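You operate a simulated robot arm through the tools that you are given. There is no shell and no other tool. Be economical: measure what you need, move in short steps, check, and stop when the job is done.

Carry out the task below with a simulated robot arm. There is one attempt and no reset: what you move stays moved.

Task
Log the temperature for the grey folder's job, print the label and stick it on that folder.
Fine: bring up the job printed on the folder; LOG once at TEMP, then PRINT once; label square in the white frame. Leave the desk's other keys, switches, knob and plugs.

The check looks at the end state, three seconds after you hand in, the way a careful person would. Anything else that was tipped, shoved, dropped, spilled or broken makes it a failure.

Robot
A 6-joint arm with a two-finger gripper, fixed in place. Base frame: the origin is at the foot of the arm, x ahead of it, y to its left, z up; the work surface is at about z = 0.725. Units: m, rad, N and s.
It reaches about 1.298 m from its shoulder. Its first joint turns from -2.601 to 2.601 rad. Payload 1.57 kg.
The TCP is the grasp point between the finger pads, 0.021 m short of the fingertips. In the tool frame z runs along the fingers and y along their closing line. Largest opening 0.07 m; the body of the gripper starts 0.05 m behind the TCP.
Orientation is that of the tool frame in the base frame, as a unit quaternion [x, y, z, w]. With the fingers straight down and closing along the base's y, the tool's x points along the base's -x, its y along +y and its z along -z.

Tools
- The arm moves only by the tool nudge_tool. Its argument "series" is a list of rows, each an object (a shift or turn left out is 0, a gripper value left out holds the last) with "rotation": the turn, a rotation vector about the base's x, y, z in units of 5 degrees (1.0 is 5 degrees), a list of three; "delta_pos": the shift along the base's x, y, z in units of 40 mm (1.0 is 40 mm), a list of three; "hand": the closure in counts, from 0 (fully open) to 255 (shut). In form: [{"rotation": [rx, ry, rz], "delta_pos": [tx, ty, tz], "hand": hand}, ...]. A call has 1 to 8 rows; each row shifts and turns the commanded pose from where the row before left it. A call with a number of a shift or a turn outside -1 to 1 is refused whole. Each row takes 0.2 s and may step no farther than 0.05 m and 0.15 rad from the row before; otherwise, or with a gripper value out of range, the whole call is refused. Where a pose cannot be reached the arm comes as near as it can. A force on the tool above 40 N (or 10 N above the force at the start of the call, whichever is more), or a blocked arm, ends the call early, and 0.2 s more pass. Each finger halts on what it meets, pressing with about 30 N; the grip force reading is that of the motor and also rises with nothing between the fingers. The clock runs only during rows and for 0.2 s after the last one: add rows that do not move to give the fingers time. It gives the time, the measured TCP pose, the force on the tool (base axes), the opening and the grip force at its end, in the units of the frame above (readings bear some noise), with the torque about the TCP (base axes, N m) and any sound that the robot's microphone picked up.
- Cameras (640 x 400 px; columns grow to the right, rows downward): "scene" is fixed at [0.3988, -0.5024, 1.3053]; the picture's right is [0.98, -0.21, 0.00], its down [-0.09, -0.40, -0.91] and it looks along [0.19, 0.89, -0.41] (base axes); focal length 355 px, centre (320, 200). "wrist" rides on the gripper at [0.079, 0.004, -0.081] in the tool frame; the picture's right is [-0.05, 1.00, 0.00], its down [-0.67, -0.04, -0.75] and it looks along [-0.74, -0.04, 0.67] (tool axes); focal length 256 px, centre (320, 200). There is no depth. A picture from a camera that has moved, and an enlarged one, comes with that camera's place and axes in the base frame and with its lens.
- camera(camera): a new picture of that camera. The clock stands still meanwhile.
- lift_body(by): slides the trunk up (or, below 0, down) by that many m; the arm rides with it, the base frame stays. It gives what a move gives, with no picture.
- inspect(camera, box): a new picture of the part [left, top, right, bottom] of that camera's present view, enlarged. The clock stands still meanwhile.
- sign_off(): hands the job in; it is judged then, once.

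Go step by step. Nothing tells you positions but the pictures and the camera data: compare them with the known pose of the tool, close in by small moves and look again before you grip or let go. The budget is 120 turns and 76 pictures, counting those below and the enlarged ones. Unless the task says otherwise, let go and move clear before handing in, and close with one line.

The tools are called after "Request:" as name(argument=value, ...) on one line, values as JSON. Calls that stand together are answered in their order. nudge_tool: Moves the arm, as the interface text tells. Its arguments: {"type":"object","properties":{"series":{"type":"array","items":{"type":"object","properties":{"rotation":{"type":"array","items":{"type":"number"}},"delta_pos":{"type":"array","items":{"type":"number"}},"hand":{"type":"number"}}}}},"required":["series"]} The other tools are called the same way: lift_body (by) slides the trunk up or down; camera (camera) takes a picture; inspect (camera, box) takes an enlarged picture of a part of a camera's view; sign_off () hands the job in.

At the start:

```text
t: 0.0
eef_pos: [0.4278, 0.5226, 1.0757]
tool_rot: [0.0, 1.0, 0.0, -0.001]
contact_force: [0.0, 0.7, -0.5]
moment: [0.01, 0.01, 0.03]
gripper_width: 0.0699
gripper_force: 0.2
trunk travel left (down, up): [-0.756, 0.214]
```

scene: 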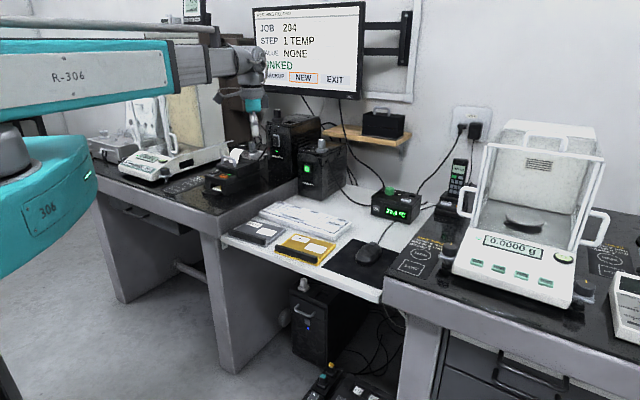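
wrist: 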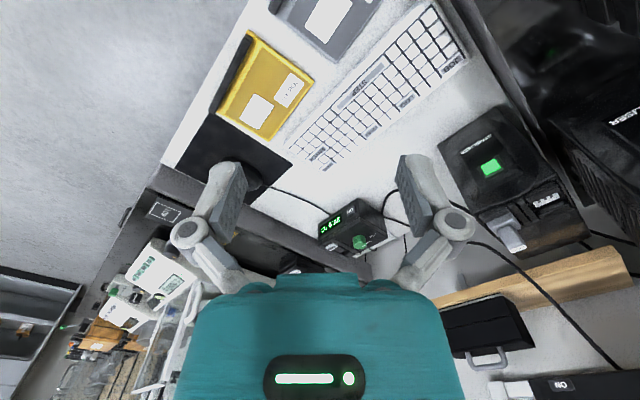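

The screen shows JOB 204, STEP 1 TEMP. The grey and yellow folders lie left of the keyboard. I'll zoom in on the screen, the folders and the desk.

Request:
inspect(camera="scene", box=[240, 0, 380, 100])

Request:
inspect(camera="scene", box=[210, 180, 430, 300])

Request:
inspect(camera="wrist", box=[200, 0, 480, 175])

Request:
inspect(camera="scene", box=[180, 100, 360, 220])

```text
4.00 times, centred on (310, 50) of scene
camera zoom: at [0.3988, -0.5024, 1.3053], right [0.98, -0.21, 0.0], down [-0.09, -0.4, -0.91], along [0.19, 0.89, -0.41], focal length 1420 px, centre (360, 800)
```

zoom: 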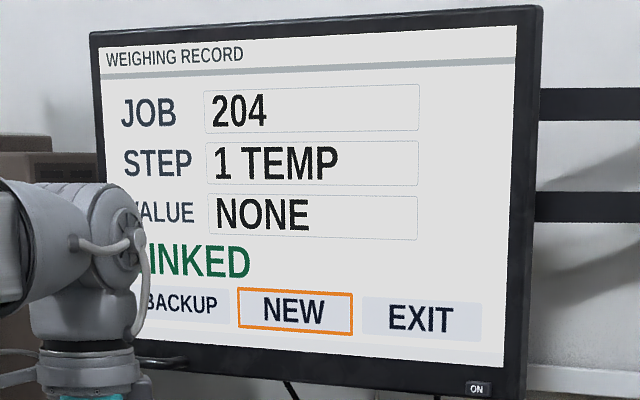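

```text
2.91 times, centred on (320, 240) of scene
camera zoom: at [0.3988, -0.5024, 1.3053], right [0.98, -0.21, 0.0], down [-0.09, -0.4, -0.91], along [0.19, 0.89, -0.41], focal length 1033 px, centre (320, 84)
```

zoom: 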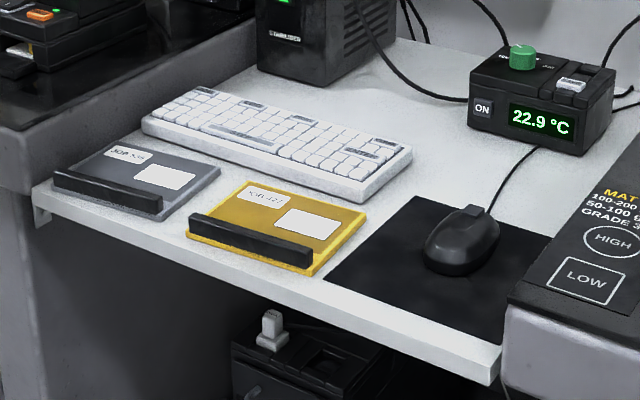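

```text
2.29 times, centred on (340, 88) of wrist
camera zoom: at [0.3485, 0.5249, 1.156], right [0.05, 1.0, 0.0], down [0.67, -0.04, 0.75], along [0.74, -0.04, -0.67], focal length 585 px, centre (274, 457)
```

zoom: 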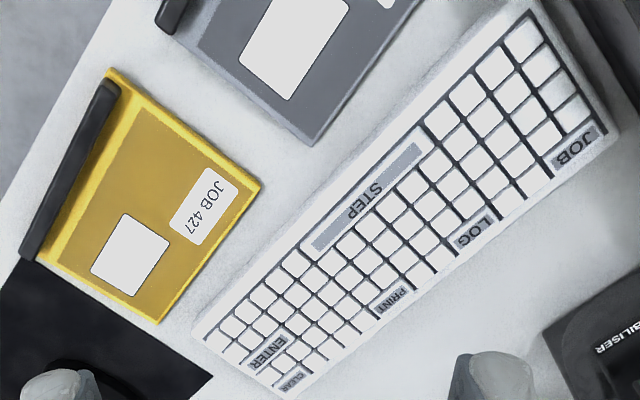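

```text
3.33 times, centred on (270, 160) of scene
camera zoom: at [0.3988, -0.5024, 1.3053], right [0.98, -0.21, 0.0], down [-0.09, -0.4, -0.91], along [0.19, 0.89, -0.41], focal length 1184 px, centre (487, 333)
```

zoom: 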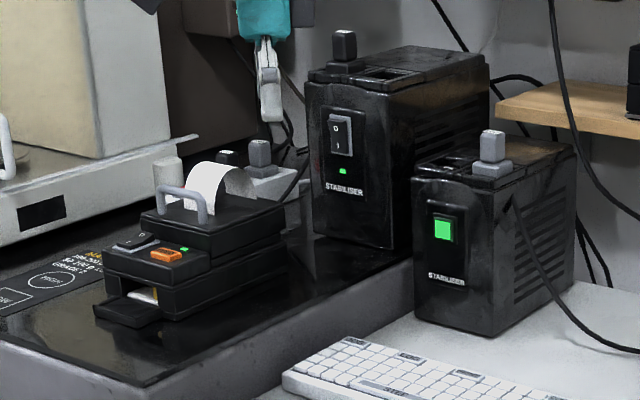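

The grey folder is near (0.36, 0.51), cut off at the top of the wrist view. I'll move back in x so the wrist camera can read it and the keyboard.

Request:
nudge_tool(series=[{"delta_pos": [-1, 0, 0]}, {"delta_pos": [-1, 0, 0]}, {"delta_pos": [-1, 0, 0]}, {"delta_pos": [-1, 0, 0]}, {"delta_pos": [-1, 0, 0]}, {}])

Request:
camera(camera="wrist")

Request:
camera(camera="scene")

```text
t: 1.4
eef_pos: [0.2268, 0.5209, 1.0735]
tool_rot: [0.0, 1.0, 0.0, 0.001]
contact_force: [0.7, 0.6, 0.8]
moment: [0.03, 0.01, 0.0]
gripper_width: 0.0697
gripper_force: 0.1
trunk travel left (down, up): [-0.756, 0.214]
```

```text
69 pictures are left
camera wrist: at [0.1471, 0.5245, 1.156], right [0.05, 1.0, 0.0], down [0.67, -0.04, 0.75], along [0.74, -0.04, -0.67], focal length 256 px, centre (320, 200)
```

wrist: 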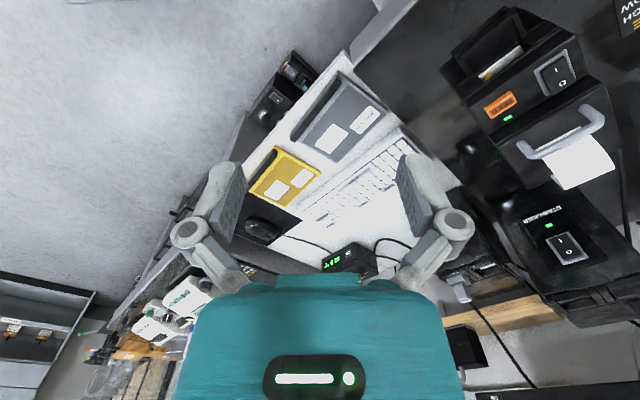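

```text
68 pictures are left
```

scene: 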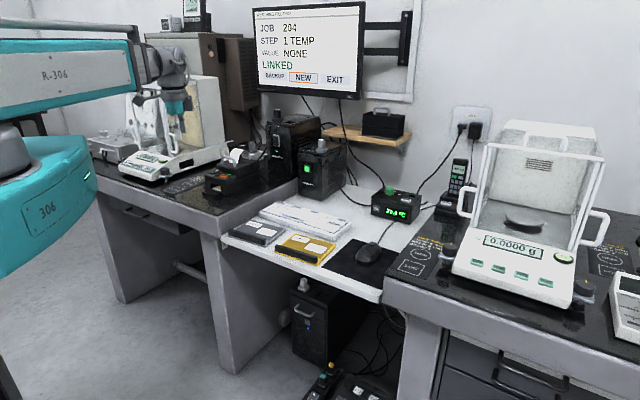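

Request:
inspect(camera="wrist", box=[260, 60, 430, 166])

Request:
inspect(camera="wrist", box=[430, 0, 640, 131])

```text
3.76 times, centred on (345, 113) of wrist
camera zoom: at [0.1471, 0.5245, 1.156], right [0.05, 1.0, 0.0], down [0.67, -0.04, 0.75], along [0.74, -0.04, -0.67], focal length 964 px, centre (226, 528)
```

zoom: 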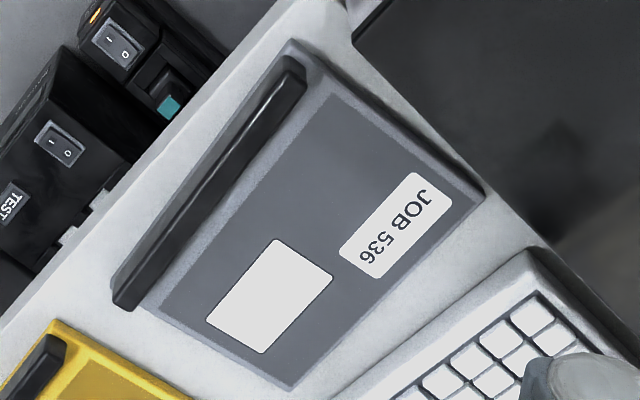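

```text
3.05 times, centred on (535, 66) of wrist
camera zoom: at [0.1471, 0.5245, 1.156], right [0.05, 1.0, 0.0], down [0.67, -0.04, 0.75], along [0.74, -0.04, -0.67], focal length 780 px, centre (-335, 610)
```

zoom: 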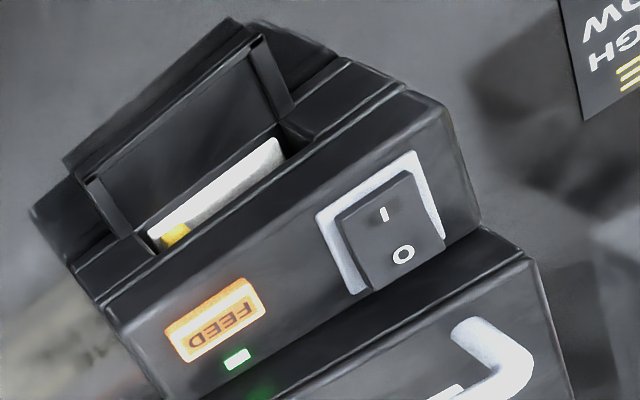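

The grey folder says JOB 536. Triangulating the JOB key gives about (0.506, 0.712, 0.753), with the keyboard turned about 45°. I'll go above it with the fingers closed and the tool turned 45°.

Request:
nudge_tool(series=[{"delta_pos": [0.85, 0.55, 0], "rotation": [0, 0, 1], "hand": 255}, {"delta_pos": [0.85, 0.55, 0], "rotation": [0, 0, 1]}, {"delta_pos": [0.85, 0.55, 0], "rotation": [0, 0, 1]}, {"delta_pos": [0.85, 0.55, 0], "rotation": [0, 0, 1]}, {"delta_pos": [0.85, 0.55, 0], "rotation": [0, 0, 1]}, {"delta_pos": [0.85, 0.55, 0], "rotation": [0, 0, 1]}, {"delta_pos": [0.85, 0.55, 0], "rotation": [0, 0, 1]}, {"delta_pos": [0.85, 0.55, 0], "rotation": [0, 0, 1]}])

Request:
nudge_tool(series=[{"delta_pos": [0, 0, -0.8], "rotation": [0, 0, 1]}, {"delta_pos": [0, 0, -1]}, {"delta_pos": [0, 0, -1]}, {"delta_pos": [0, 0, -1]}, {}])

Request:
camera(camera="wrist")

Request:
camera(camera="scene")

```text
t: 3.2
eef_pos: [0.5006, 0.6982, 1.0737]
tool_rot: [-0.342, 0.94, 0.0, 0.001]
contact_force: [0.3, 0.1, -0.5]
moment: [-0.04, 0.02, 0.0]
gripper_width: 0.0
gripper_force: 28.9
trunk travel left (down, up): [-0.756, 0.214]
```

```text
t: 4.4
eef_pos: [0.5001, 0.6971, 1.0739]
tool_rot: [-0.383, 0.924, 0.0, 0.0]
contact_force: [0.8, -0.6, -0.8]
moment: [0.02, 0.0, -0.01]
gripper_width: 0.0
gripper_force: 28.7
out of reach, approached as far as the arm can: row 1, 2, 3, 4
trunk travel left (down, up): [-0.756, 0.214]
```

```text
65 pictures are left
camera wrist: at [0.4407, 0.6437, 1.156], right [-0.67, 0.74, 0.0], down [0.5, 0.45, 0.75], along [0.55, 0.5, -0.67], focal length 256 px, centre (320, 200)
```

wrist: 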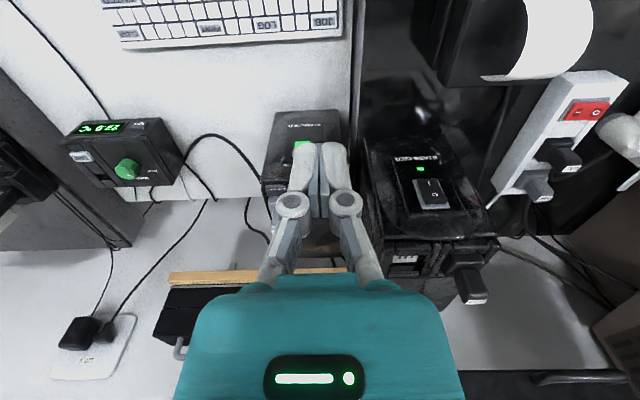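

```text
64 pictures are left
```

scene: 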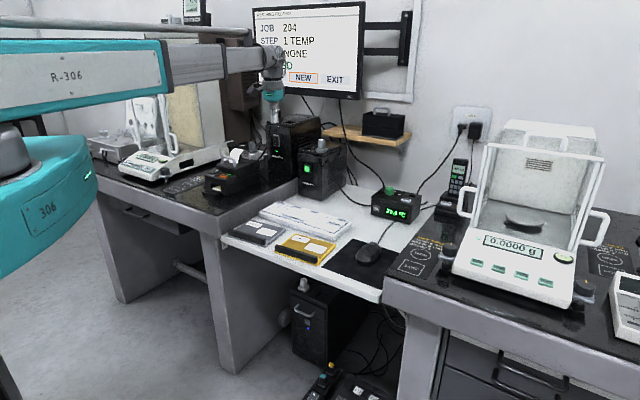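

The arm can't descend with the tool vertical at this trunk height, so I'll use the trunk for height. I'll lower it by 0.18 and look again.

Request:
lift_body(by=-0.18)

Request:
camera(camera="wrist")

Request:
camera(camera="scene")

```text
t: 6.4
eef_pos: [0.5009, 0.6982, 0.895]
tool_rot: [-0.381, 0.924, 0.0, -0.001]
contact_force: [-0.1, 0.8, -0.2]
moment: [0.0, 0.0, -0.02]
gripper_width: 0.0
gripper_force: 28.8
trunk travel left (down, up): [-0.576, 0.394]
```

```text
63 pictures are left
camera wrist: at [0.4407, 0.6436, 0.9761], right [-0.67, 0.74, 0.0], down [0.5, 0.45, 0.75], along [0.55, 0.5, -0.67], focal length 256 px, centre (320, 200)
```

wrist: 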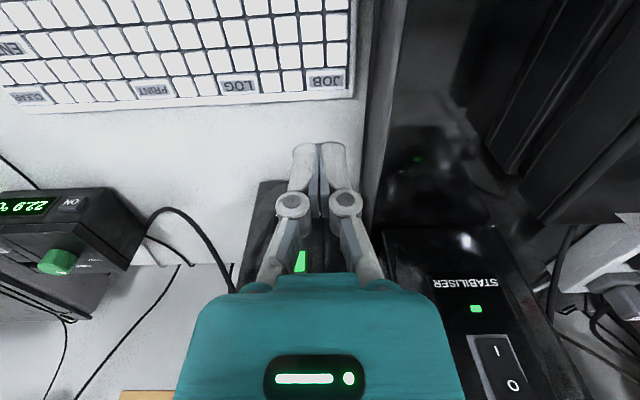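

```text
62 pictures are left
```

scene: 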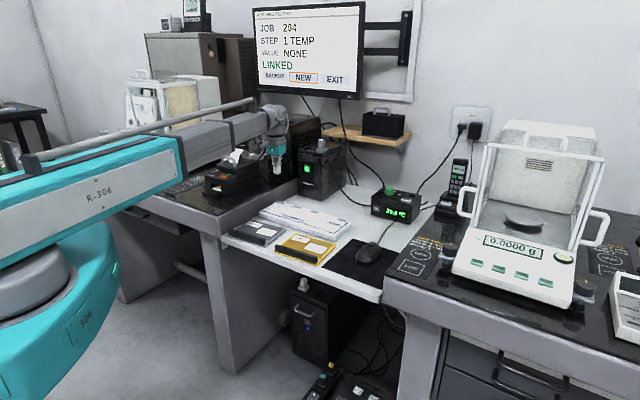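

The JOB key again comes out at (0.506, 0.711). I'll align over it, lower to about 0.82 and check.

Request:
nudge_tool(series=[{"delta_pos": [0.13, 0.32, 0]}, {}])

Request:
lift_body(by=-0.08)

Request:
camera(camera="wrist")

```text
t: 7.0
eef_pos: [0.5054, 0.7098, 0.8943]
tool_rot: [-0.383, 0.924, 0.0, 0.001]
contact_force: [0.4, -0.1, 0.0]
moment: [0.02, 0.02, 0.01]
gripper_width: 0.0
gripper_force: 28.6
trunk travel left (down, up): [-0.576, 0.394]
```

```text
t: 8.2
eef_pos: [0.5053, 0.7111, 0.8141]
tool_rot: [-0.383, 0.924, 0.001, 0.0]
contact_force: [-0.5, 0.3, 0.2]
moment: [0.02, -0.01, -0.01]
gripper_width: 0.0001
gripper_force: 28.9
trunk travel left (down, up): [-0.496, 0.474]
```

```text
61 pictures are left
camera wrist: at [0.4458, 0.6568, 0.8961], right [-0.67, 0.74, 0.0], down [0.5, 0.45, 0.75], along [0.55, 0.5, -0.67], focal length 256 px, centre (320, 200)
```

wrist: 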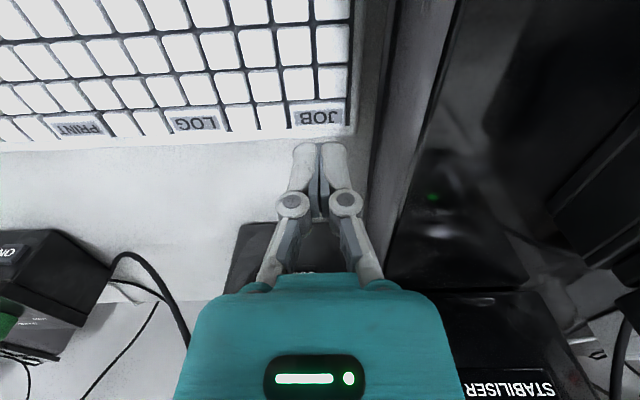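

The tip is right over JOB. I'll test a small downward arm move.

Request:
nudge_tool(series=[{"delta_pos": [0.03, 0, -0.4]}, {}])

```text
t: 8.8
eef_pos: [0.5055, 0.7104, 0.8152]
tool_rot: [-0.383, 0.924, 0.0, 0.0]
contact_force: [0.7, -0.2, -0.2]
moment: [0.0, 0.0, -0.02]
gripper_width: 0.0
gripper_force: 28.7
out of reach, approached as far as the arm can: row 1
trunk travel left (down, up): [-0.496, 0.474]
```

Request:
nudge_tool(series=[{"delta_pos": [0, 0, 0.5]}, {}])

```text
t: 9.4
eef_pos: [0.5043, 0.7124, 0.8132]
tool_rot: [-0.382, 0.924, -0.001, 0.0]
contact_force: [0.4, -0.4, -0.3]
moment: [0.02, 0.0, 0.01]
gripper_width: 0.0
gripper_force: 28.2
out of reach, approached as far as the arm can: row 1
trunk travel left (down, up): [-0.496, 0.474]
```

Height is trunk-only. I'll press JOB by lowering in small steps and watching force and sound.

Request:
lift_body(by=-0.036)

Request:
lift_body(by=-0.003)

```text
t: 10.2
eef_pos: [0.5049, 0.7107, 0.7797]
tool_rot: [-0.383, 0.924, 0.001, 0.001]
contact_force: [0.2, 0.3, 0.2]
moment: [0.0, 0.02, -0.03]
gripper_width: 0.0003
gripper_force: 28.9
trunk travel left (down, up): [-0.46, 0.51]
```

```text
t: 10.7
eef_pos: [0.5061, 0.7109, 0.7759]
tool_rot: [-0.383, 0.924, 0.0, 0.001]
contact_force: [0.4, -0.6, -0.3]
moment: [0.02, 0.02, -0.01]
gripper_width: 0.0
gripper_force: 29.1
trunk travel left (down, up): [-0.457, 0.513]
```

Request:
lift_body(by=-0.002)

Request:
inspect(camera="wrist", box=[220, 60, 420, 185])

```text
t: 11.2
eef_pos: [0.5053, 0.7111, 0.774]
tool_rot: [-0.382, 0.924, 0.0, 0.0]
contact_force: [0.4, 0.3, 0.3]
moment: [-0.04, 0.02, 0.02]
gripper_width: 0.0059
gripper_force: 28.6
trunk travel left (down, up): [-0.455, 0.515]
```

```text
3.20 times, centred on (320, 122) of wrist
camera zoom: at [0.4458, 0.6568, 0.8551], right [-0.67, 0.74, 0.0], down [0.5, 0.45, 0.75], along [0.55, 0.5, -0.67], focal length 819 px, centre (320, 448)
```

zoom: 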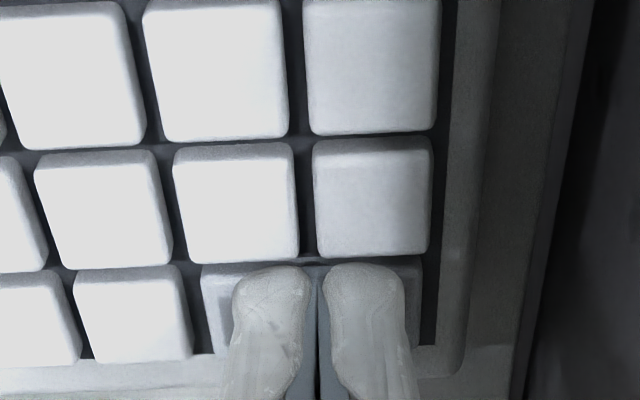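

Request:
lift_body(by=-0.002)

Request:
camera(camera="scene")

```text
t: 11.7
eef_pos: [0.5053, 0.7111, 0.7718]
tool_rot: [-0.383, 0.924, 0.0, 0.0]
contact_force: [0.9, 0.2, 2.2]
moment: [0.05, -0.04, 0.0]
gripper_width: 0.006
gripper_force: 28.3
trunk travel left (down, up): [-0.453, 0.517]
heard: click
```

```text
59 pictures are left
```

scene: 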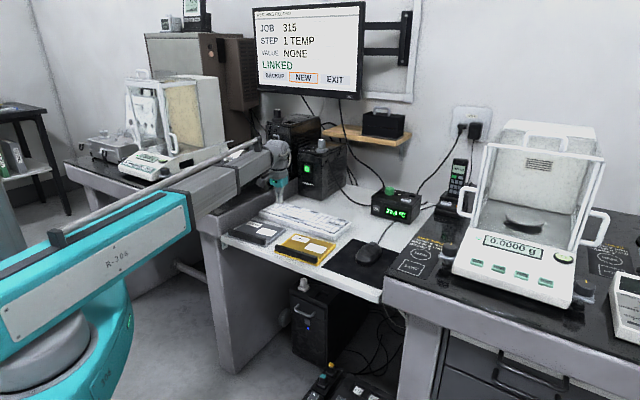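

One click brought JOB 315, so JOB cycles. I'll release and press again, watching the screen.

Request:
lift_body(by=0.007)

Request:
lift_body(by=-0.007)

Request:
inspect(camera="scene", box=[240, 0, 380, 100])

```text
t: 12.3
eef_pos: [0.5056, 0.7113, 0.7782]
tool_rot: [-0.382, 0.924, 0.0, 0.0]
contact_force: [-0.5, 0.2, 0.3]
moment: [0.0, 0.0, 0.01]
gripper_width: 0.0
gripper_force: 28.8
trunk travel left (down, up): [-0.46, 0.51]
```

```text
t: 12.8
eef_pos: [0.5049, 0.7115, 0.7726]
tool_rot: [-0.383, 0.924, 0.0, 0.001]
contact_force: [0.3, -0.4, 2.1]
moment: [-0.01, -0.04, 0.0]
gripper_width: 0.0061
gripper_force: 28.9
trunk travel left (down, up): [-0.453, 0.517]
heard: click
```

```text
4.00 times, centred on (310, 50) of scene
camera zoom: at [0.3988, -0.5024, 1.3053], right [0.98, -0.21, 0.0], down [-0.09, -0.4, -0.91], along [0.19, 0.89, -0.41], focal length 1420 px, centre (360, 800)
```

zoom: 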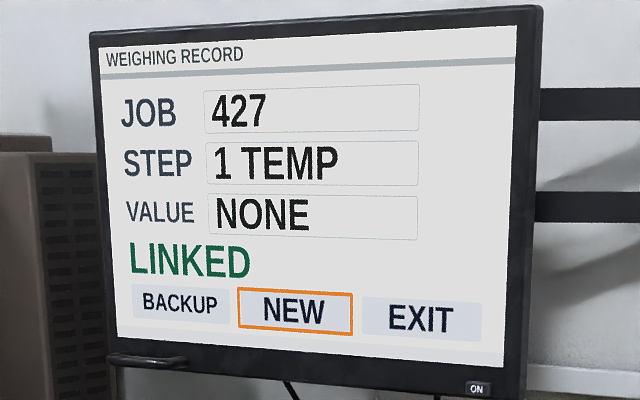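

Job 427 is up now. One more press should give 536.

Request:
lift_body(by=0.007)

Request:
lift_body(by=-0.007)

Request:
lift_body(by=0.03)

Request:
inspect(camera="scene", box=[240, 0, 380, 100])

Request:
camera(camera="wrist")

```text
t: 13.4
eef_pos: [0.5052, 0.7113, 0.779]
tool_rot: [-0.383, 0.924, 0.0, 0.0]
contact_force: [0.0, -0.1, -0.1]
moment: [0.0, -0.03, -0.01]
gripper_width: 0.0001
gripper_force: 29.0
trunk travel left (down, up): [-0.46, 0.51]
```

```text
t: 14.0
eef_pos: [0.5056, 0.7105, 0.7712]
tool_rot: [-0.382, 0.924, 0.0, 0.001]
contact_force: [0.4, 0.0, 2.5]
moment: [-0.01, 0.0, 0.01]
gripper_width: 0.0061
gripper_force: 28.8
trunk travel left (down, up): [-0.453, 0.517]
heard: click
```

```text
t: 14.7
eef_pos: [0.5044, 0.7112, 0.8008]
tool_rot: [-0.382, 0.924, -0.001, 0.0]
contact_force: [0.2, -0.6, 0.1]
moment: [0.0, 0.0, 0.03]
gripper_width: 0.0001
gripper_force: 28.6
trunk travel left (down, up): [-0.483, 0.487]
```

```text
4.00 times, centred on (310, 50) of scene
camera zoom: at [0.3988, -0.5024, 1.3053], right [0.98, -0.21, 0.0], down [-0.09, -0.4, -0.91], along [0.19, 0.89, -0.41], focal length 1420 px, centre (360, 800)
```

zoom: 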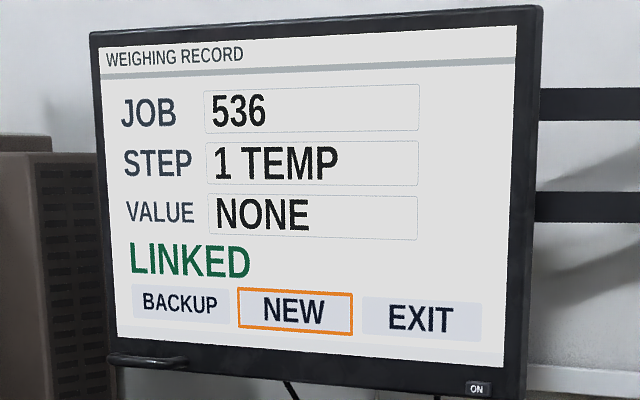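

```text
56 pictures are left
camera wrist: at [0.4459, 0.6569, 0.883], right [-0.67, 0.74, 0.0], down [0.5, 0.45, 0.75], along [0.55, 0.5, -0.67], focal length 256 px, centre (320, 200)
```

wrist: 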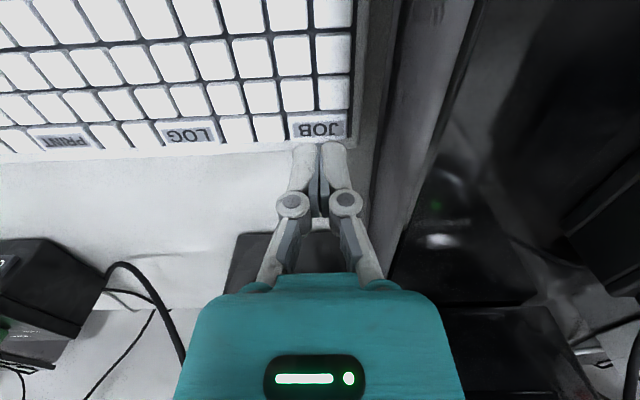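

The screen shows 536 at TEMP. LOG is at about (0.559, 0.658); I'll move over it at this height.

Request:
nudge_tool(series=[{"delta_pos": [0.68, -0.66, 0]}, {"delta_pos": [0.67, -0.66, 0]}, {}])

Request:
camera(camera="wrist")

```text
t: 15.5
eef_pos: [0.5596, 0.6583, 0.8007]
tool_rot: [-0.383, 0.924, 0.001, 0.0]
contact_force: [0.1, 0.3, -0.6]
moment: [0.02, 0.01, -0.02]
gripper_width: 0.0002
gripper_force: 28.9
trunk travel left (down, up): [-0.483, 0.487]
```

```text
55 pictures are left
camera wrist: at [0.4999, 0.6041, 0.883], right [-0.67, 0.74, 0.0], down [0.5, 0.45, 0.75], along [0.55, 0.5, -0.67], focal length 256 px, centre (320, 200)
```

wrist: 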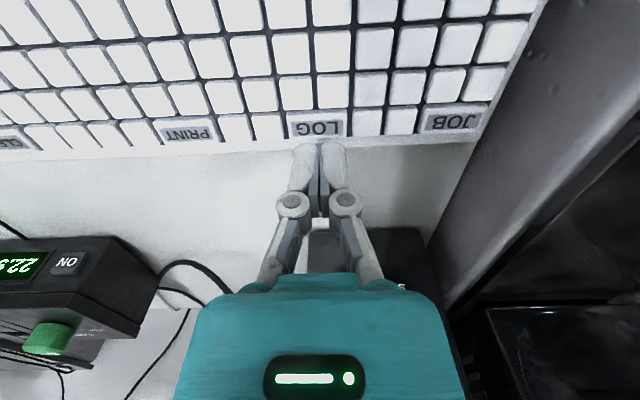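

Aligned the same way as for JOB. Pressing LOG once.

Request:
lift_body(by=-0.024)

Request:
lift_body(by=-0.006)

Request:
inspect(camera="scene", box=[240, 0, 380, 100])

```text
t: 16.2
eef_pos: [0.5591, 0.6601, 0.7776]
tool_rot: [-0.383, 0.924, 0.0, 0.0]
contact_force: [0.3, 0.0, 0.1]
moment: [-0.02, -0.01, -0.03]
gripper_width: 0.0001
gripper_force: 29.6
trunk travel left (down, up): [-0.459, 0.511]
```

```text
t: 16.8
eef_pos: [0.5593, 0.6587, 0.7721]
tool_rot: [-0.383, 0.924, 0.0, 0.0]
contact_force: [-0.3, -0.1, 2.1]
moment: [-0.03, -0.02, -0.02]
gripper_width: 0.0061
gripper_force: 28.4
trunk travel left (down, up): [-0.453, 0.517]
heard: click
```

```text
4.00 times, centred on (310, 50) of scene
camera zoom: at [0.3988, -0.5024, 1.3053], right [0.98, -0.21, 0.0], down [-0.09, -0.4, -0.91], along [0.19, 0.89, -0.41], focal length 1420 px, centre (360, 800)
```

zoom: 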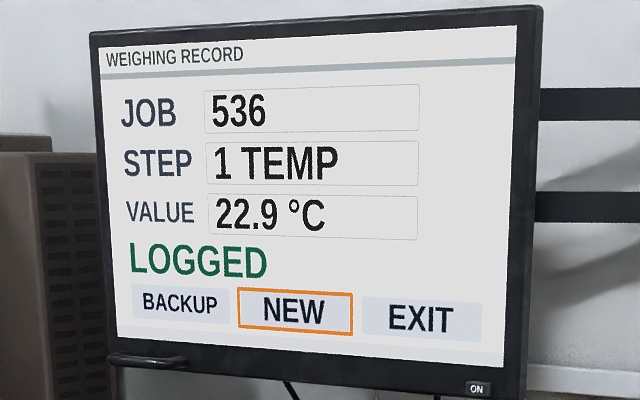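

It logged 22.9 °C for job 536. PRINT is at about (0.615, 0.604); I'll rise and move over it.

Request:
lift_body(by=0.03)

Request:
nudge_tool(series=[{"delta_pos": [0.69, -0.68, 0]}, {"delta_pos": [0.69, -0.68, 0]}, {}])

Request:
camera(camera="wrist")

Request:
inspect(camera="scene", box=[180, 125, 280, 205])

```text
t: 17.5
eef_pos: [0.5592, 0.6603, 0.8016]
tool_rot: [-0.384, 0.924, 0.0, 0.0]
contact_force: [-0.9, 0.0, 0.1]
moment: [0.0, 0.0, 0.0]
gripper_width: 0.0001
gripper_force: 28.3
trunk travel left (down, up): [-0.483, 0.487]
```

```text
t: 18.3
eef_pos: [0.6137, 0.6042, 0.8007]
tool_rot: [-0.383, 0.924, 0.001, 0.0]
contact_force: [0.7, -0.6, -0.1]
moment: [0.0, 0.01, 0.05]
gripper_width: 0.0001
gripper_force: 28.9
trunk travel left (down, up): [-0.483, 0.487]
```

```text
53 pictures are left
camera wrist: at [0.5545, 0.5503, 0.883], right [-0.67, 0.74, 0.0], down [0.5, 0.45, 0.75], along [0.55, 0.5, -0.67], focal length 256 px, centre (320, 200)
```

wrist: 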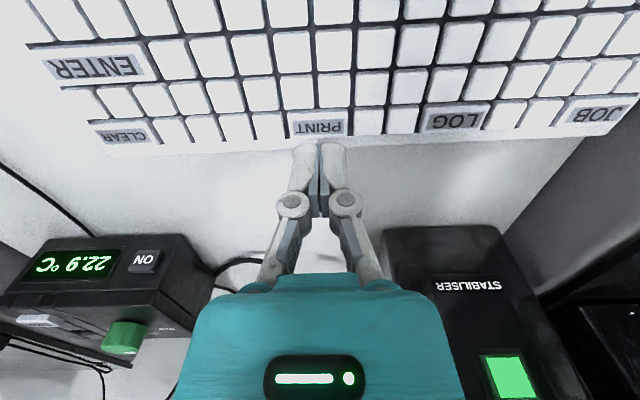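

```text
5.00 times, centred on (230, 165) of scene
camera zoom: at [0.3988, -0.5024, 1.3053], right [0.98, -0.21, 0.0], down [-0.09, -0.4, -0.91], along [0.19, 0.89, -0.41], focal length 1776 px, centre (770, 375)
```

zoom: 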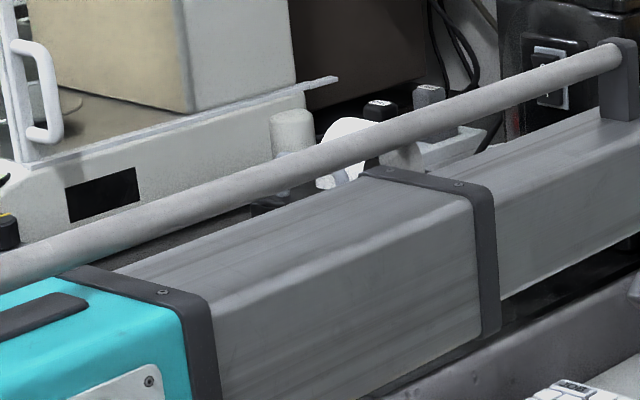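

Aligned over PRINT. Pressing once.

Request:
lift_body(by=-0.024)

Request:
lift_body(by=-0.006)

Request:
lift_body(by=0.03)

Request:
camera(camera="scene")

```text
t: 19.0
eef_pos: [0.6125, 0.6047, 0.7788]
tool_rot: [-0.383, 0.924, 0.001, 0.0]
contact_force: [-0.1, -1.1, 0.2]
moment: [0.03, 0.0, -0.03]
gripper_width: 0.0
gripper_force: 28.7
trunk travel left (down, up): [-0.459, 0.511]
```

```text
t: 19.6
eef_pos: [0.6137, 0.6049, 0.772]
tool_rot: [-0.383, 0.924, 0.0, 0.001]
contact_force: [-1.3, 0.3, 1.9]
moment: [0.02, 0.0, -0.03]
gripper_width: 0.0059
gripper_force: 28.9
trunk travel left (down, up): [-0.453, 0.517]
heard: click
```

```text
t: 20.3
eef_pos: [0.6129, 0.6051, 0.8012]
tool_rot: [-0.383, 0.924, -0.001, 0.0]
contact_force: [-0.9, -0.3, -0.3]
moment: [0.05, 0.0, 0.0]
gripper_width: 0.0
gripper_force: 28.8
trunk travel left (down, up): [-0.483, 0.487]
```

```text
51 pictures are left
```

scene: 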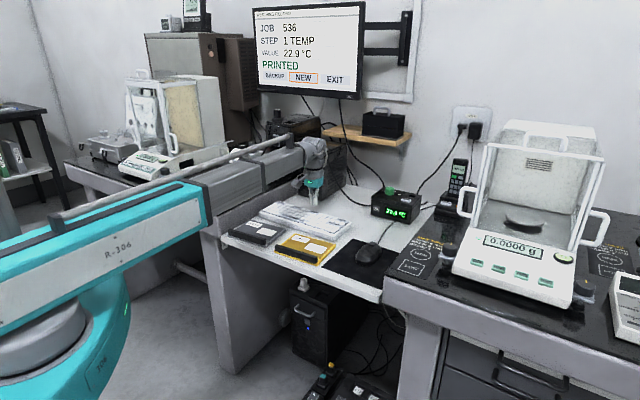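

PRINTED shows on the screen. I'll raise the trunk and move to where the wrist camera can see the printer mouth, near (0.28, 0.75, 0.81).

Request:
lift_body(by=0.18)

Request:
nudge_tool(series=[{"delta_pos": [-0.96, 0.05, 0], "hand": 0}, {"delta_pos": [-0.96, 0.05, 0]}, {"delta_pos": [-0.96, 0.05, 0]}, {"delta_pos": [-0.96, 0.05, 0]}, {"delta_pos": [-0.96, 0.05, 0]}, {"delta_pos": [-0.96, 0.05, 0]}, {"delta_pos": [-0.96, 0.05, 0]}, {"delta_pos": [-0.96, 0.05, 0]}])

Request:
camera(camera="wrist")

Request:
camera(camera="scene")

```text
t: 22.3
eef_pos: [0.6133, 0.6049, 0.9806]
tool_rot: [-0.383, 0.924, -0.001, 0.0]
contact_force: [-0.5, 0.0, 0.4]
moment: [0.02, 0.01, 0.0]
gripper_width: 0.0001
gripper_force: 28.5
trunk travel left (down, up): [-0.663, 0.307]
```

```text
t: 24.1
eef_pos: [0.3067, 0.6198, 0.981]
tool_rot: [-0.382, 0.924, 0.001, 0.0]
contact_force: [0.2, -0.1, 0.2]
moment: [0.0, -0.01, 0.0]
gripper_width: 0.07
gripper_force: 0.1
trunk travel left (down, up): [-0.663, 0.307]
```

```text
50 pictures are left
camera wrist: at [0.2462, 0.5654, 1.0631], right [-0.67, 0.74, 0.0], down [0.5, 0.45, 0.75], along [0.55, 0.5, -0.67], focal length 256 px, centre (320, 200)
```

wrist: 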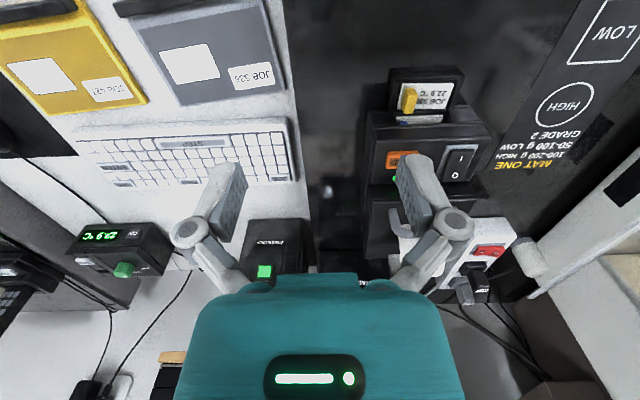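

```text
49 pictures are left
```

scene: 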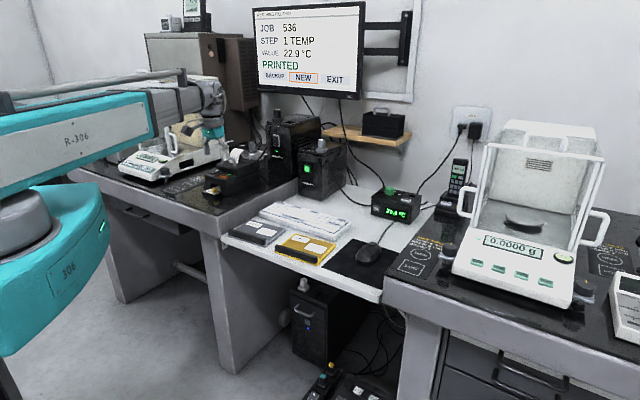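

Request:
inspect(camera="wrist", box=[350, 50, 510, 150])

Request:
inspect(camera="scene", box=[190, 140, 286, 200])

Request:
inspect(camera="wrist", box=[110, 0, 310, 125])

```text
4.00 times, centred on (430, 100) of wrist
camera zoom: at [0.2462, 0.5654, 1.0631], right [-0.67, 0.74, 0.0], down [0.5, 0.45, 0.75], along [0.55, 0.5, -0.67], focal length 1024 px, centre (-120, 600)
```

zoom: 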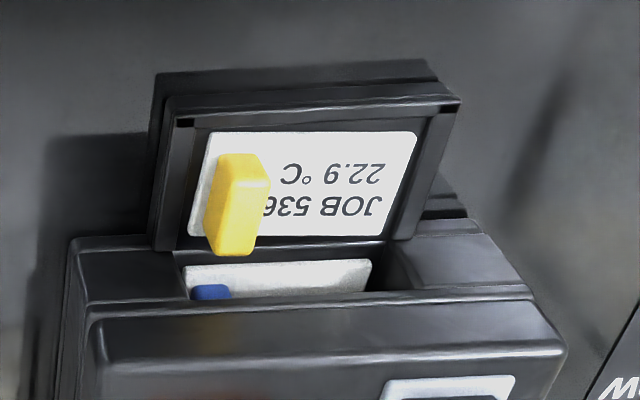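

```text
6.67 times, centred on (238, 170) of scene
camera zoom: at [0.3988, -0.5024, 1.3053], right [0.98, -0.21, 0.0], down [-0.09, -0.4, -0.91], along [0.19, 0.89, -0.41], focal length 2367 px, centre (867, 400)
```

zoom: 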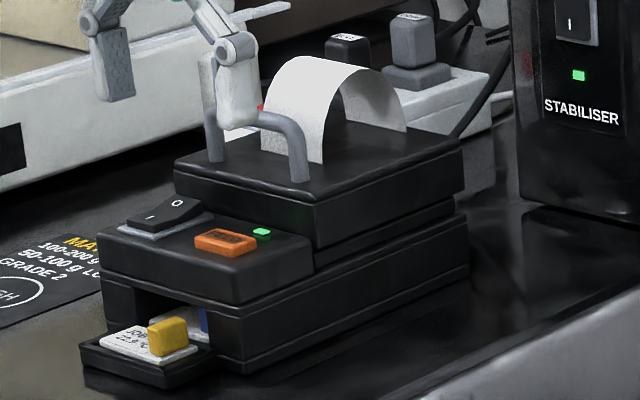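

```text
3.20 times, centred on (210, 62) of wrist
camera zoom: at [0.2462, 0.5654, 1.0631], right [-0.67, 0.74, 0.0], down [0.5, 0.45, 0.75], along [0.55, 0.5, -0.67], focal length 819 px, centre (672, 640)
```

zoom: 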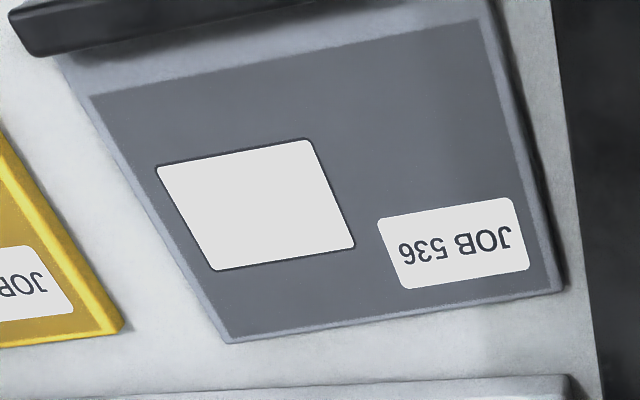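

The printed label (JOB 536, 22.9 °C) lies in the printer tray with a yellow grip tab at about (0.276, 0.715, 0.818). The folder frame is centred near (0.437, 0.532), with its long axis at about 141°. I'll move above the tab for a closer look.

Request:
nudge_tool(series=[{"delta_pos": [-0.26, 0.6, 0]}, {"delta_pos": [-0.26, 0.6, 0]}, {"delta_pos": [-0.26, 0.6, 0]}, {"delta_pos": [0, 0.58, 0]}, {}])

Request:
lift_body(by=-0.08)

Request:
camera(camera="wrist")

Request:
camera(camera="scene")

```text
t: 25.3
eef_pos: [0.2769, 0.7159, 0.9811]
tool_rot: [-0.382, 0.924, 0.0, 0.0]
contact_force: [-0.4, 0.2, 0.0]
moment: [-0.01, 0.03, 0.0]
gripper_width: 0.0697
gripper_force: 0.0
trunk travel left (down, up): [-0.663, 0.307]
```

```text
t: 26.5
eef_pos: [0.2762, 0.7156, 0.902]
tool_rot: [-0.382, 0.924, -0.001, 0.0]
contact_force: [0.0, -1.1, -0.1]
moment: [0.03, 0.03, 0.03]
gripper_width: 0.0701
gripper_force: 0.2
trunk travel left (down, up): [-0.583, 0.387]
```

```text
45 pictures are left
camera wrist: at [0.2162, 0.6612, 0.9831], right [-0.67, 0.74, 0.0], down [0.5, 0.45, 0.75], along [0.55, 0.5, -0.67], focal length 256 px, centre (320, 200)
```

wrist: 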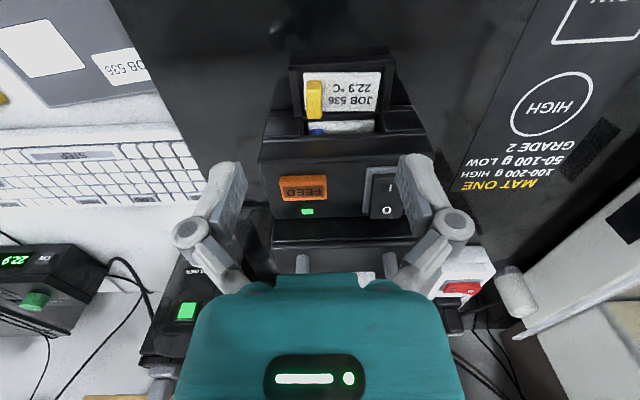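

```text
44 pictures are left
```

scene: 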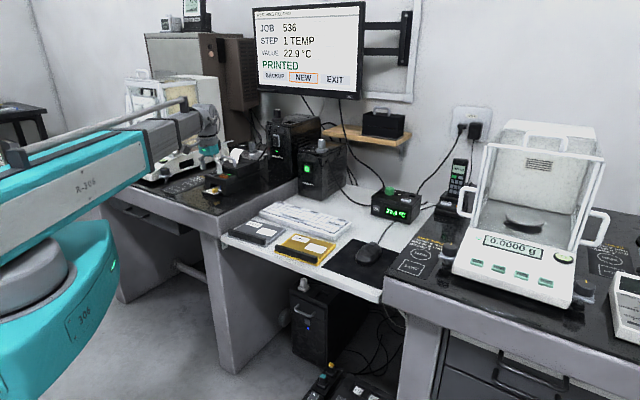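

Request:
inspect(camera="wrist", box=[270, 40, 430, 140])

Request:
inspect(camera="scene", box=[180, 120, 276, 210])

```text
4.00 times, centred on (350, 90) of wrist
camera zoom: at [0.2162, 0.6612, 0.9831], right [-0.67, 0.74, 0.0], down [0.5, 0.45, 0.75], along [0.55, 0.5, -0.67], focal length 1024 px, centre (200, 640)
```

zoom: 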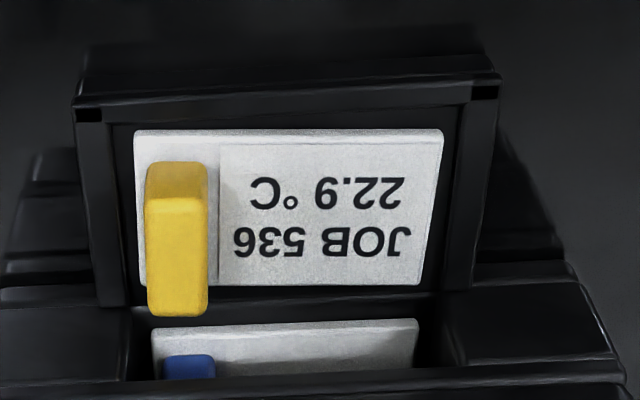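

```text
4.44 times, centred on (228, 165) of scene
camera zoom: at [0.3988, -0.5024, 1.3053], right [0.98, -0.21, 0.0], down [-0.09, -0.4, -0.91], along [0.19, 0.89, -0.41], focal length 1578 px, centre (729, 356)
```

zoom: 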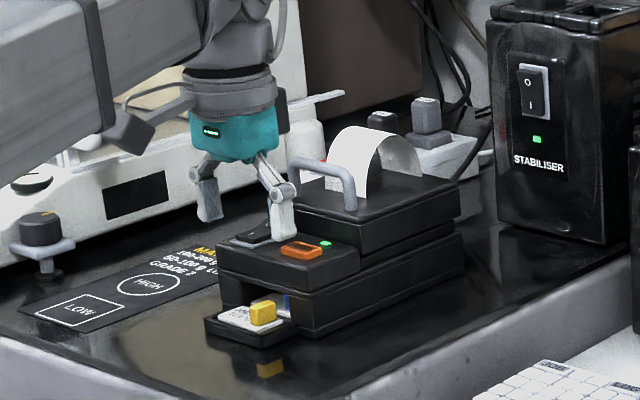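

The tab is about 10×19×15 mm, spanning z≈0.810–0.825, at the right end of the label. The label's long axis is at about 132°. I'll align with it, part-close the fingers and lower to just above.

Request:
nudge_tool(series=[{"delta_pos": [0.07, -0.07, 0], "rotation": [0, 0, -0.55], "hand": 160}, {}, {}, {}])

Request:
lift_body(by=-0.04)

Request:
inspect(camera="wrist", box=[220, 60, 420, 185])

Request:
inspect(camera="scene", box=[180, 130, 276, 190])

```text
t: 27.5
eef_pos: [0.2786, 0.7126, 0.9016]
tool_rot: [-0.361, 0.933, 0.0, 0.0]
contact_force: [-0.3, 0.9, 0.1]
moment: [-0.02, 0.01, 0.05]
gripper_width: 0.0262
gripper_force: 0.0
trunk travel left (down, up): [-0.583, 0.387]
```

```text
t: 28.3
eef_pos: [0.2781, 0.7123, 0.8619]
tool_rot: [-0.361, 0.933, 0.001, 0.0]
contact_force: [0.4, -0.7, 0.5]
moment: [0.0, 0.01, 0.02]
gripper_width: 0.0262
gripper_force: 0.0
trunk travel left (down, up): [-0.543, 0.427]
```

```text
3.20 times, centred on (320, 122) of wrist
camera zoom: at [0.2164, 0.6614, 0.943], right [-0.63, 0.77, 0.0], down [0.52, 0.42, 0.75], along [0.58, 0.47, -0.67], focal length 819 px, centre (320, 448)
```

zoom: 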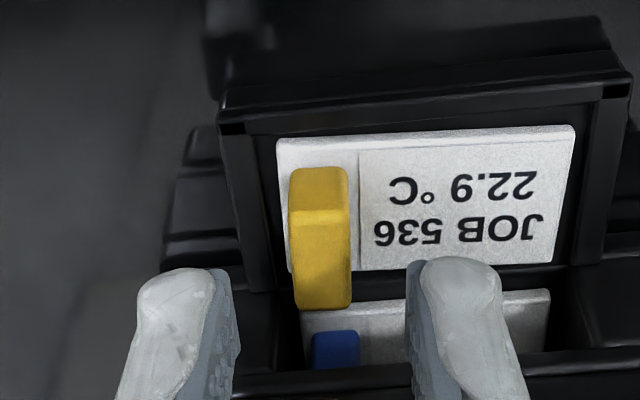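

```text
6.67 times, centred on (228, 160) of scene
camera zoom: at [0.3988, -0.5024, 1.3053], right [0.98, -0.21, 0.0], down [-0.09, -0.4, -0.91], along [0.19, 0.89, -0.41], focal length 2367 px, centre (933, 467)
```

zoom: 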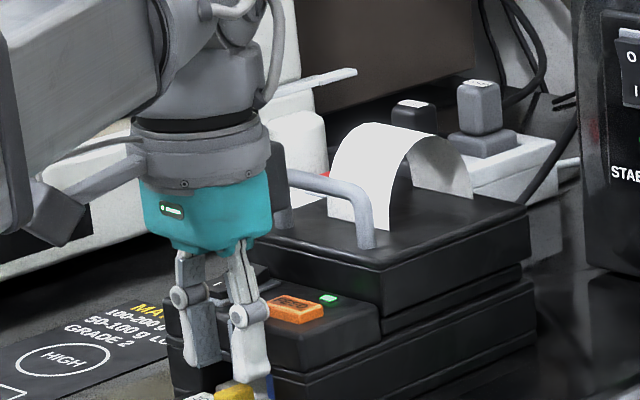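

Centred on the tab and parallel to the label. I'll lower in two steps, to fingertips about 0.813.

Request:
lift_body(by=-0.018)

Request:
inspect(camera="wrist", box=[220, 60, 420, 185])

Request:
inspect(camera="scene", box=[180, 140, 276, 200])

```text
t: 29.0
eef_pos: [0.2787, 0.7123, 0.8446]
tool_rot: [-0.362, 0.932, 0.0, 0.0]
contact_force: [-0.1, -0.7, 0.6]
moment: [0.0, 0.05, 0.02]
gripper_width: 0.026
gripper_force: 0.1
trunk travel left (down, up): [-0.525, 0.445]
```

```text
3.20 times, centred on (320, 122) of wrist
camera zoom: at [0.2164, 0.6614, 0.925], right [-0.63, 0.77, 0.0], down [0.52, 0.42, 0.75], along [0.58, 0.47, -0.67], focal length 819 px, centre (320, 448)
```

zoom: 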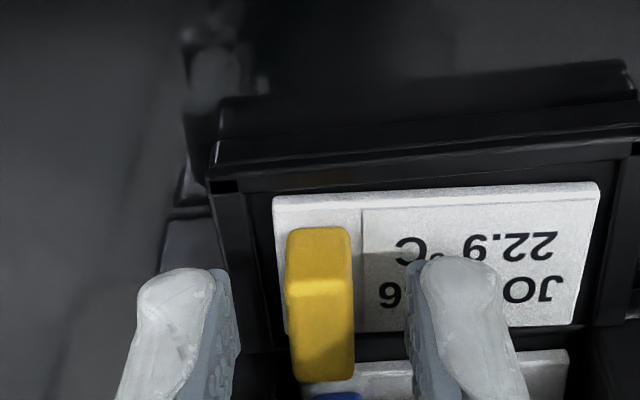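

```text
6.67 times, centred on (228, 170) of scene
camera zoom: at [0.3988, -0.5024, 1.3053], right [0.98, -0.21, 0.0], down [-0.09, -0.4, -0.91], along [0.19, 0.89, -0.41], focal length 2367 px, centre (933, 400)
```

zoom: 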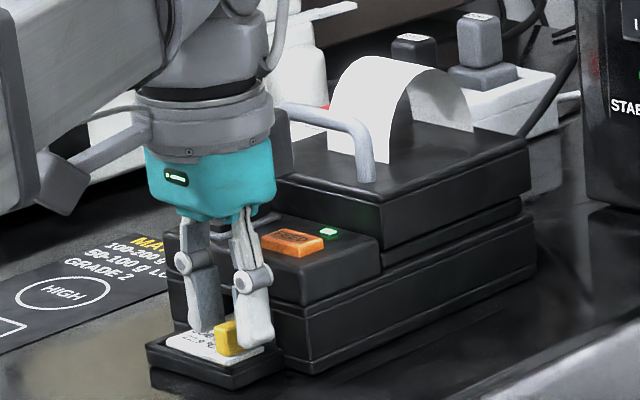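

Request:
lift_body(by=-0.006)

Request:
lift_body(by=-0.003)

Request:
inspect(camera="scene", box=[190, 160, 254, 200])

```text
t: 29.5
eef_pos: [0.2768, 0.712, 0.8373]
tool_rot: [-0.361, 0.933, 0.0, 0.001]
contact_force: [0.4, -0.1, 0.8]
moment: [0.01, -0.03, -0.01]
gripper_width: 0.026
gripper_force: 0.0
trunk travel left (down, up): [-0.519, 0.451]
```

```text
t: 30.0
eef_pos: [0.2778, 0.7122, 0.8345]
tool_rot: [-0.361, 0.933, 0.0, 0.0]
contact_force: [0.3, 0.1, -0.4]
moment: [-0.02, -0.02, 0.02]
gripper_width: 0.0263
gripper_force: 0.0
trunk travel left (down, up): [-0.516, 0.454]
```

```text
10.00 times, centred on (222, 180) of scene
camera zoom: at [0.3988, -0.5024, 1.3053], right [0.98, -0.21, 0.0], down [-0.09, -0.4, -0.91], along [0.19, 0.89, -0.41], focal length 3551 px, centre (1300, 400)
```

zoom: 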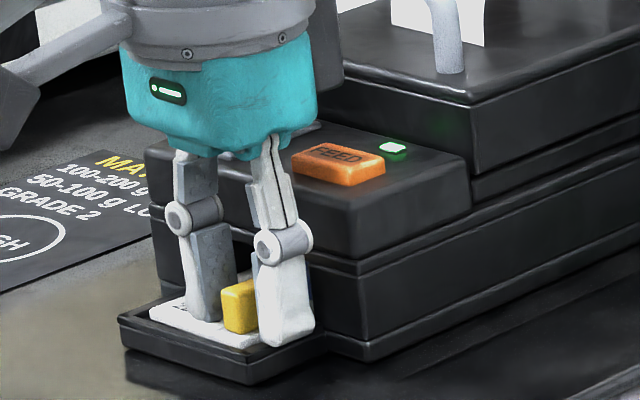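

The fingers straddle the tab just above the label. Closing.

Request:
nudge_tool(series=[{"hand": 255}, {}, {}, {}])

Request:
lift_body(by=0.006)

Request:
inspect(camera="wrist", box=[220, 60, 420, 185])

```text
t: 31.0
eef_pos: [0.2784, 0.7123, 0.8361]
tool_rot: [-0.361, 0.933, 0.001, 0.0]
contact_force: [-0.7, -0.8, 3.0]
moment: [-0.01, 0.01, 0.0]
gripper_width: 0.0082
gripper_force: 30.1
trunk travel left (down, up): [-0.516, 0.454]
```

```text
t: 31.6
eef_pos: [0.279, 0.7129, 0.842]
tool_rot: [-0.361, 0.933, -0.001, 0.0]
contact_force: [0.7, -0.7, -0.2]
moment: [-0.02, -0.02, -0.02]
gripper_width: 0.0083
gripper_force: 30.0
trunk travel left (down, up): [-0.522, 0.448]
```

```text
3.20 times, centred on (320, 122) of wrist
camera zoom: at [0.2164, 0.6616, 0.922], right [-0.63, 0.77, 0.0], down [0.52, 0.42, 0.75], along [0.58, 0.47, -0.67], focal length 819 px, centre (320, 448)
```

zoom: 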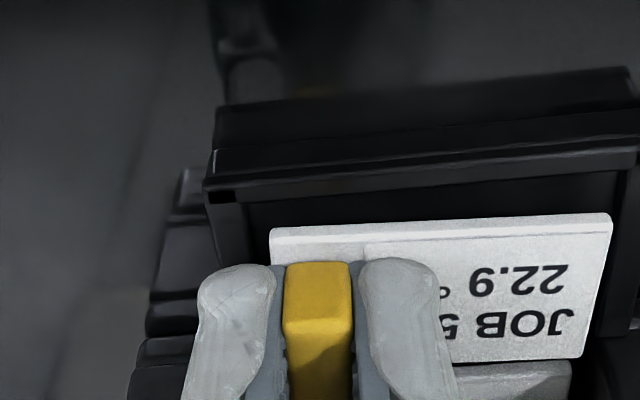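

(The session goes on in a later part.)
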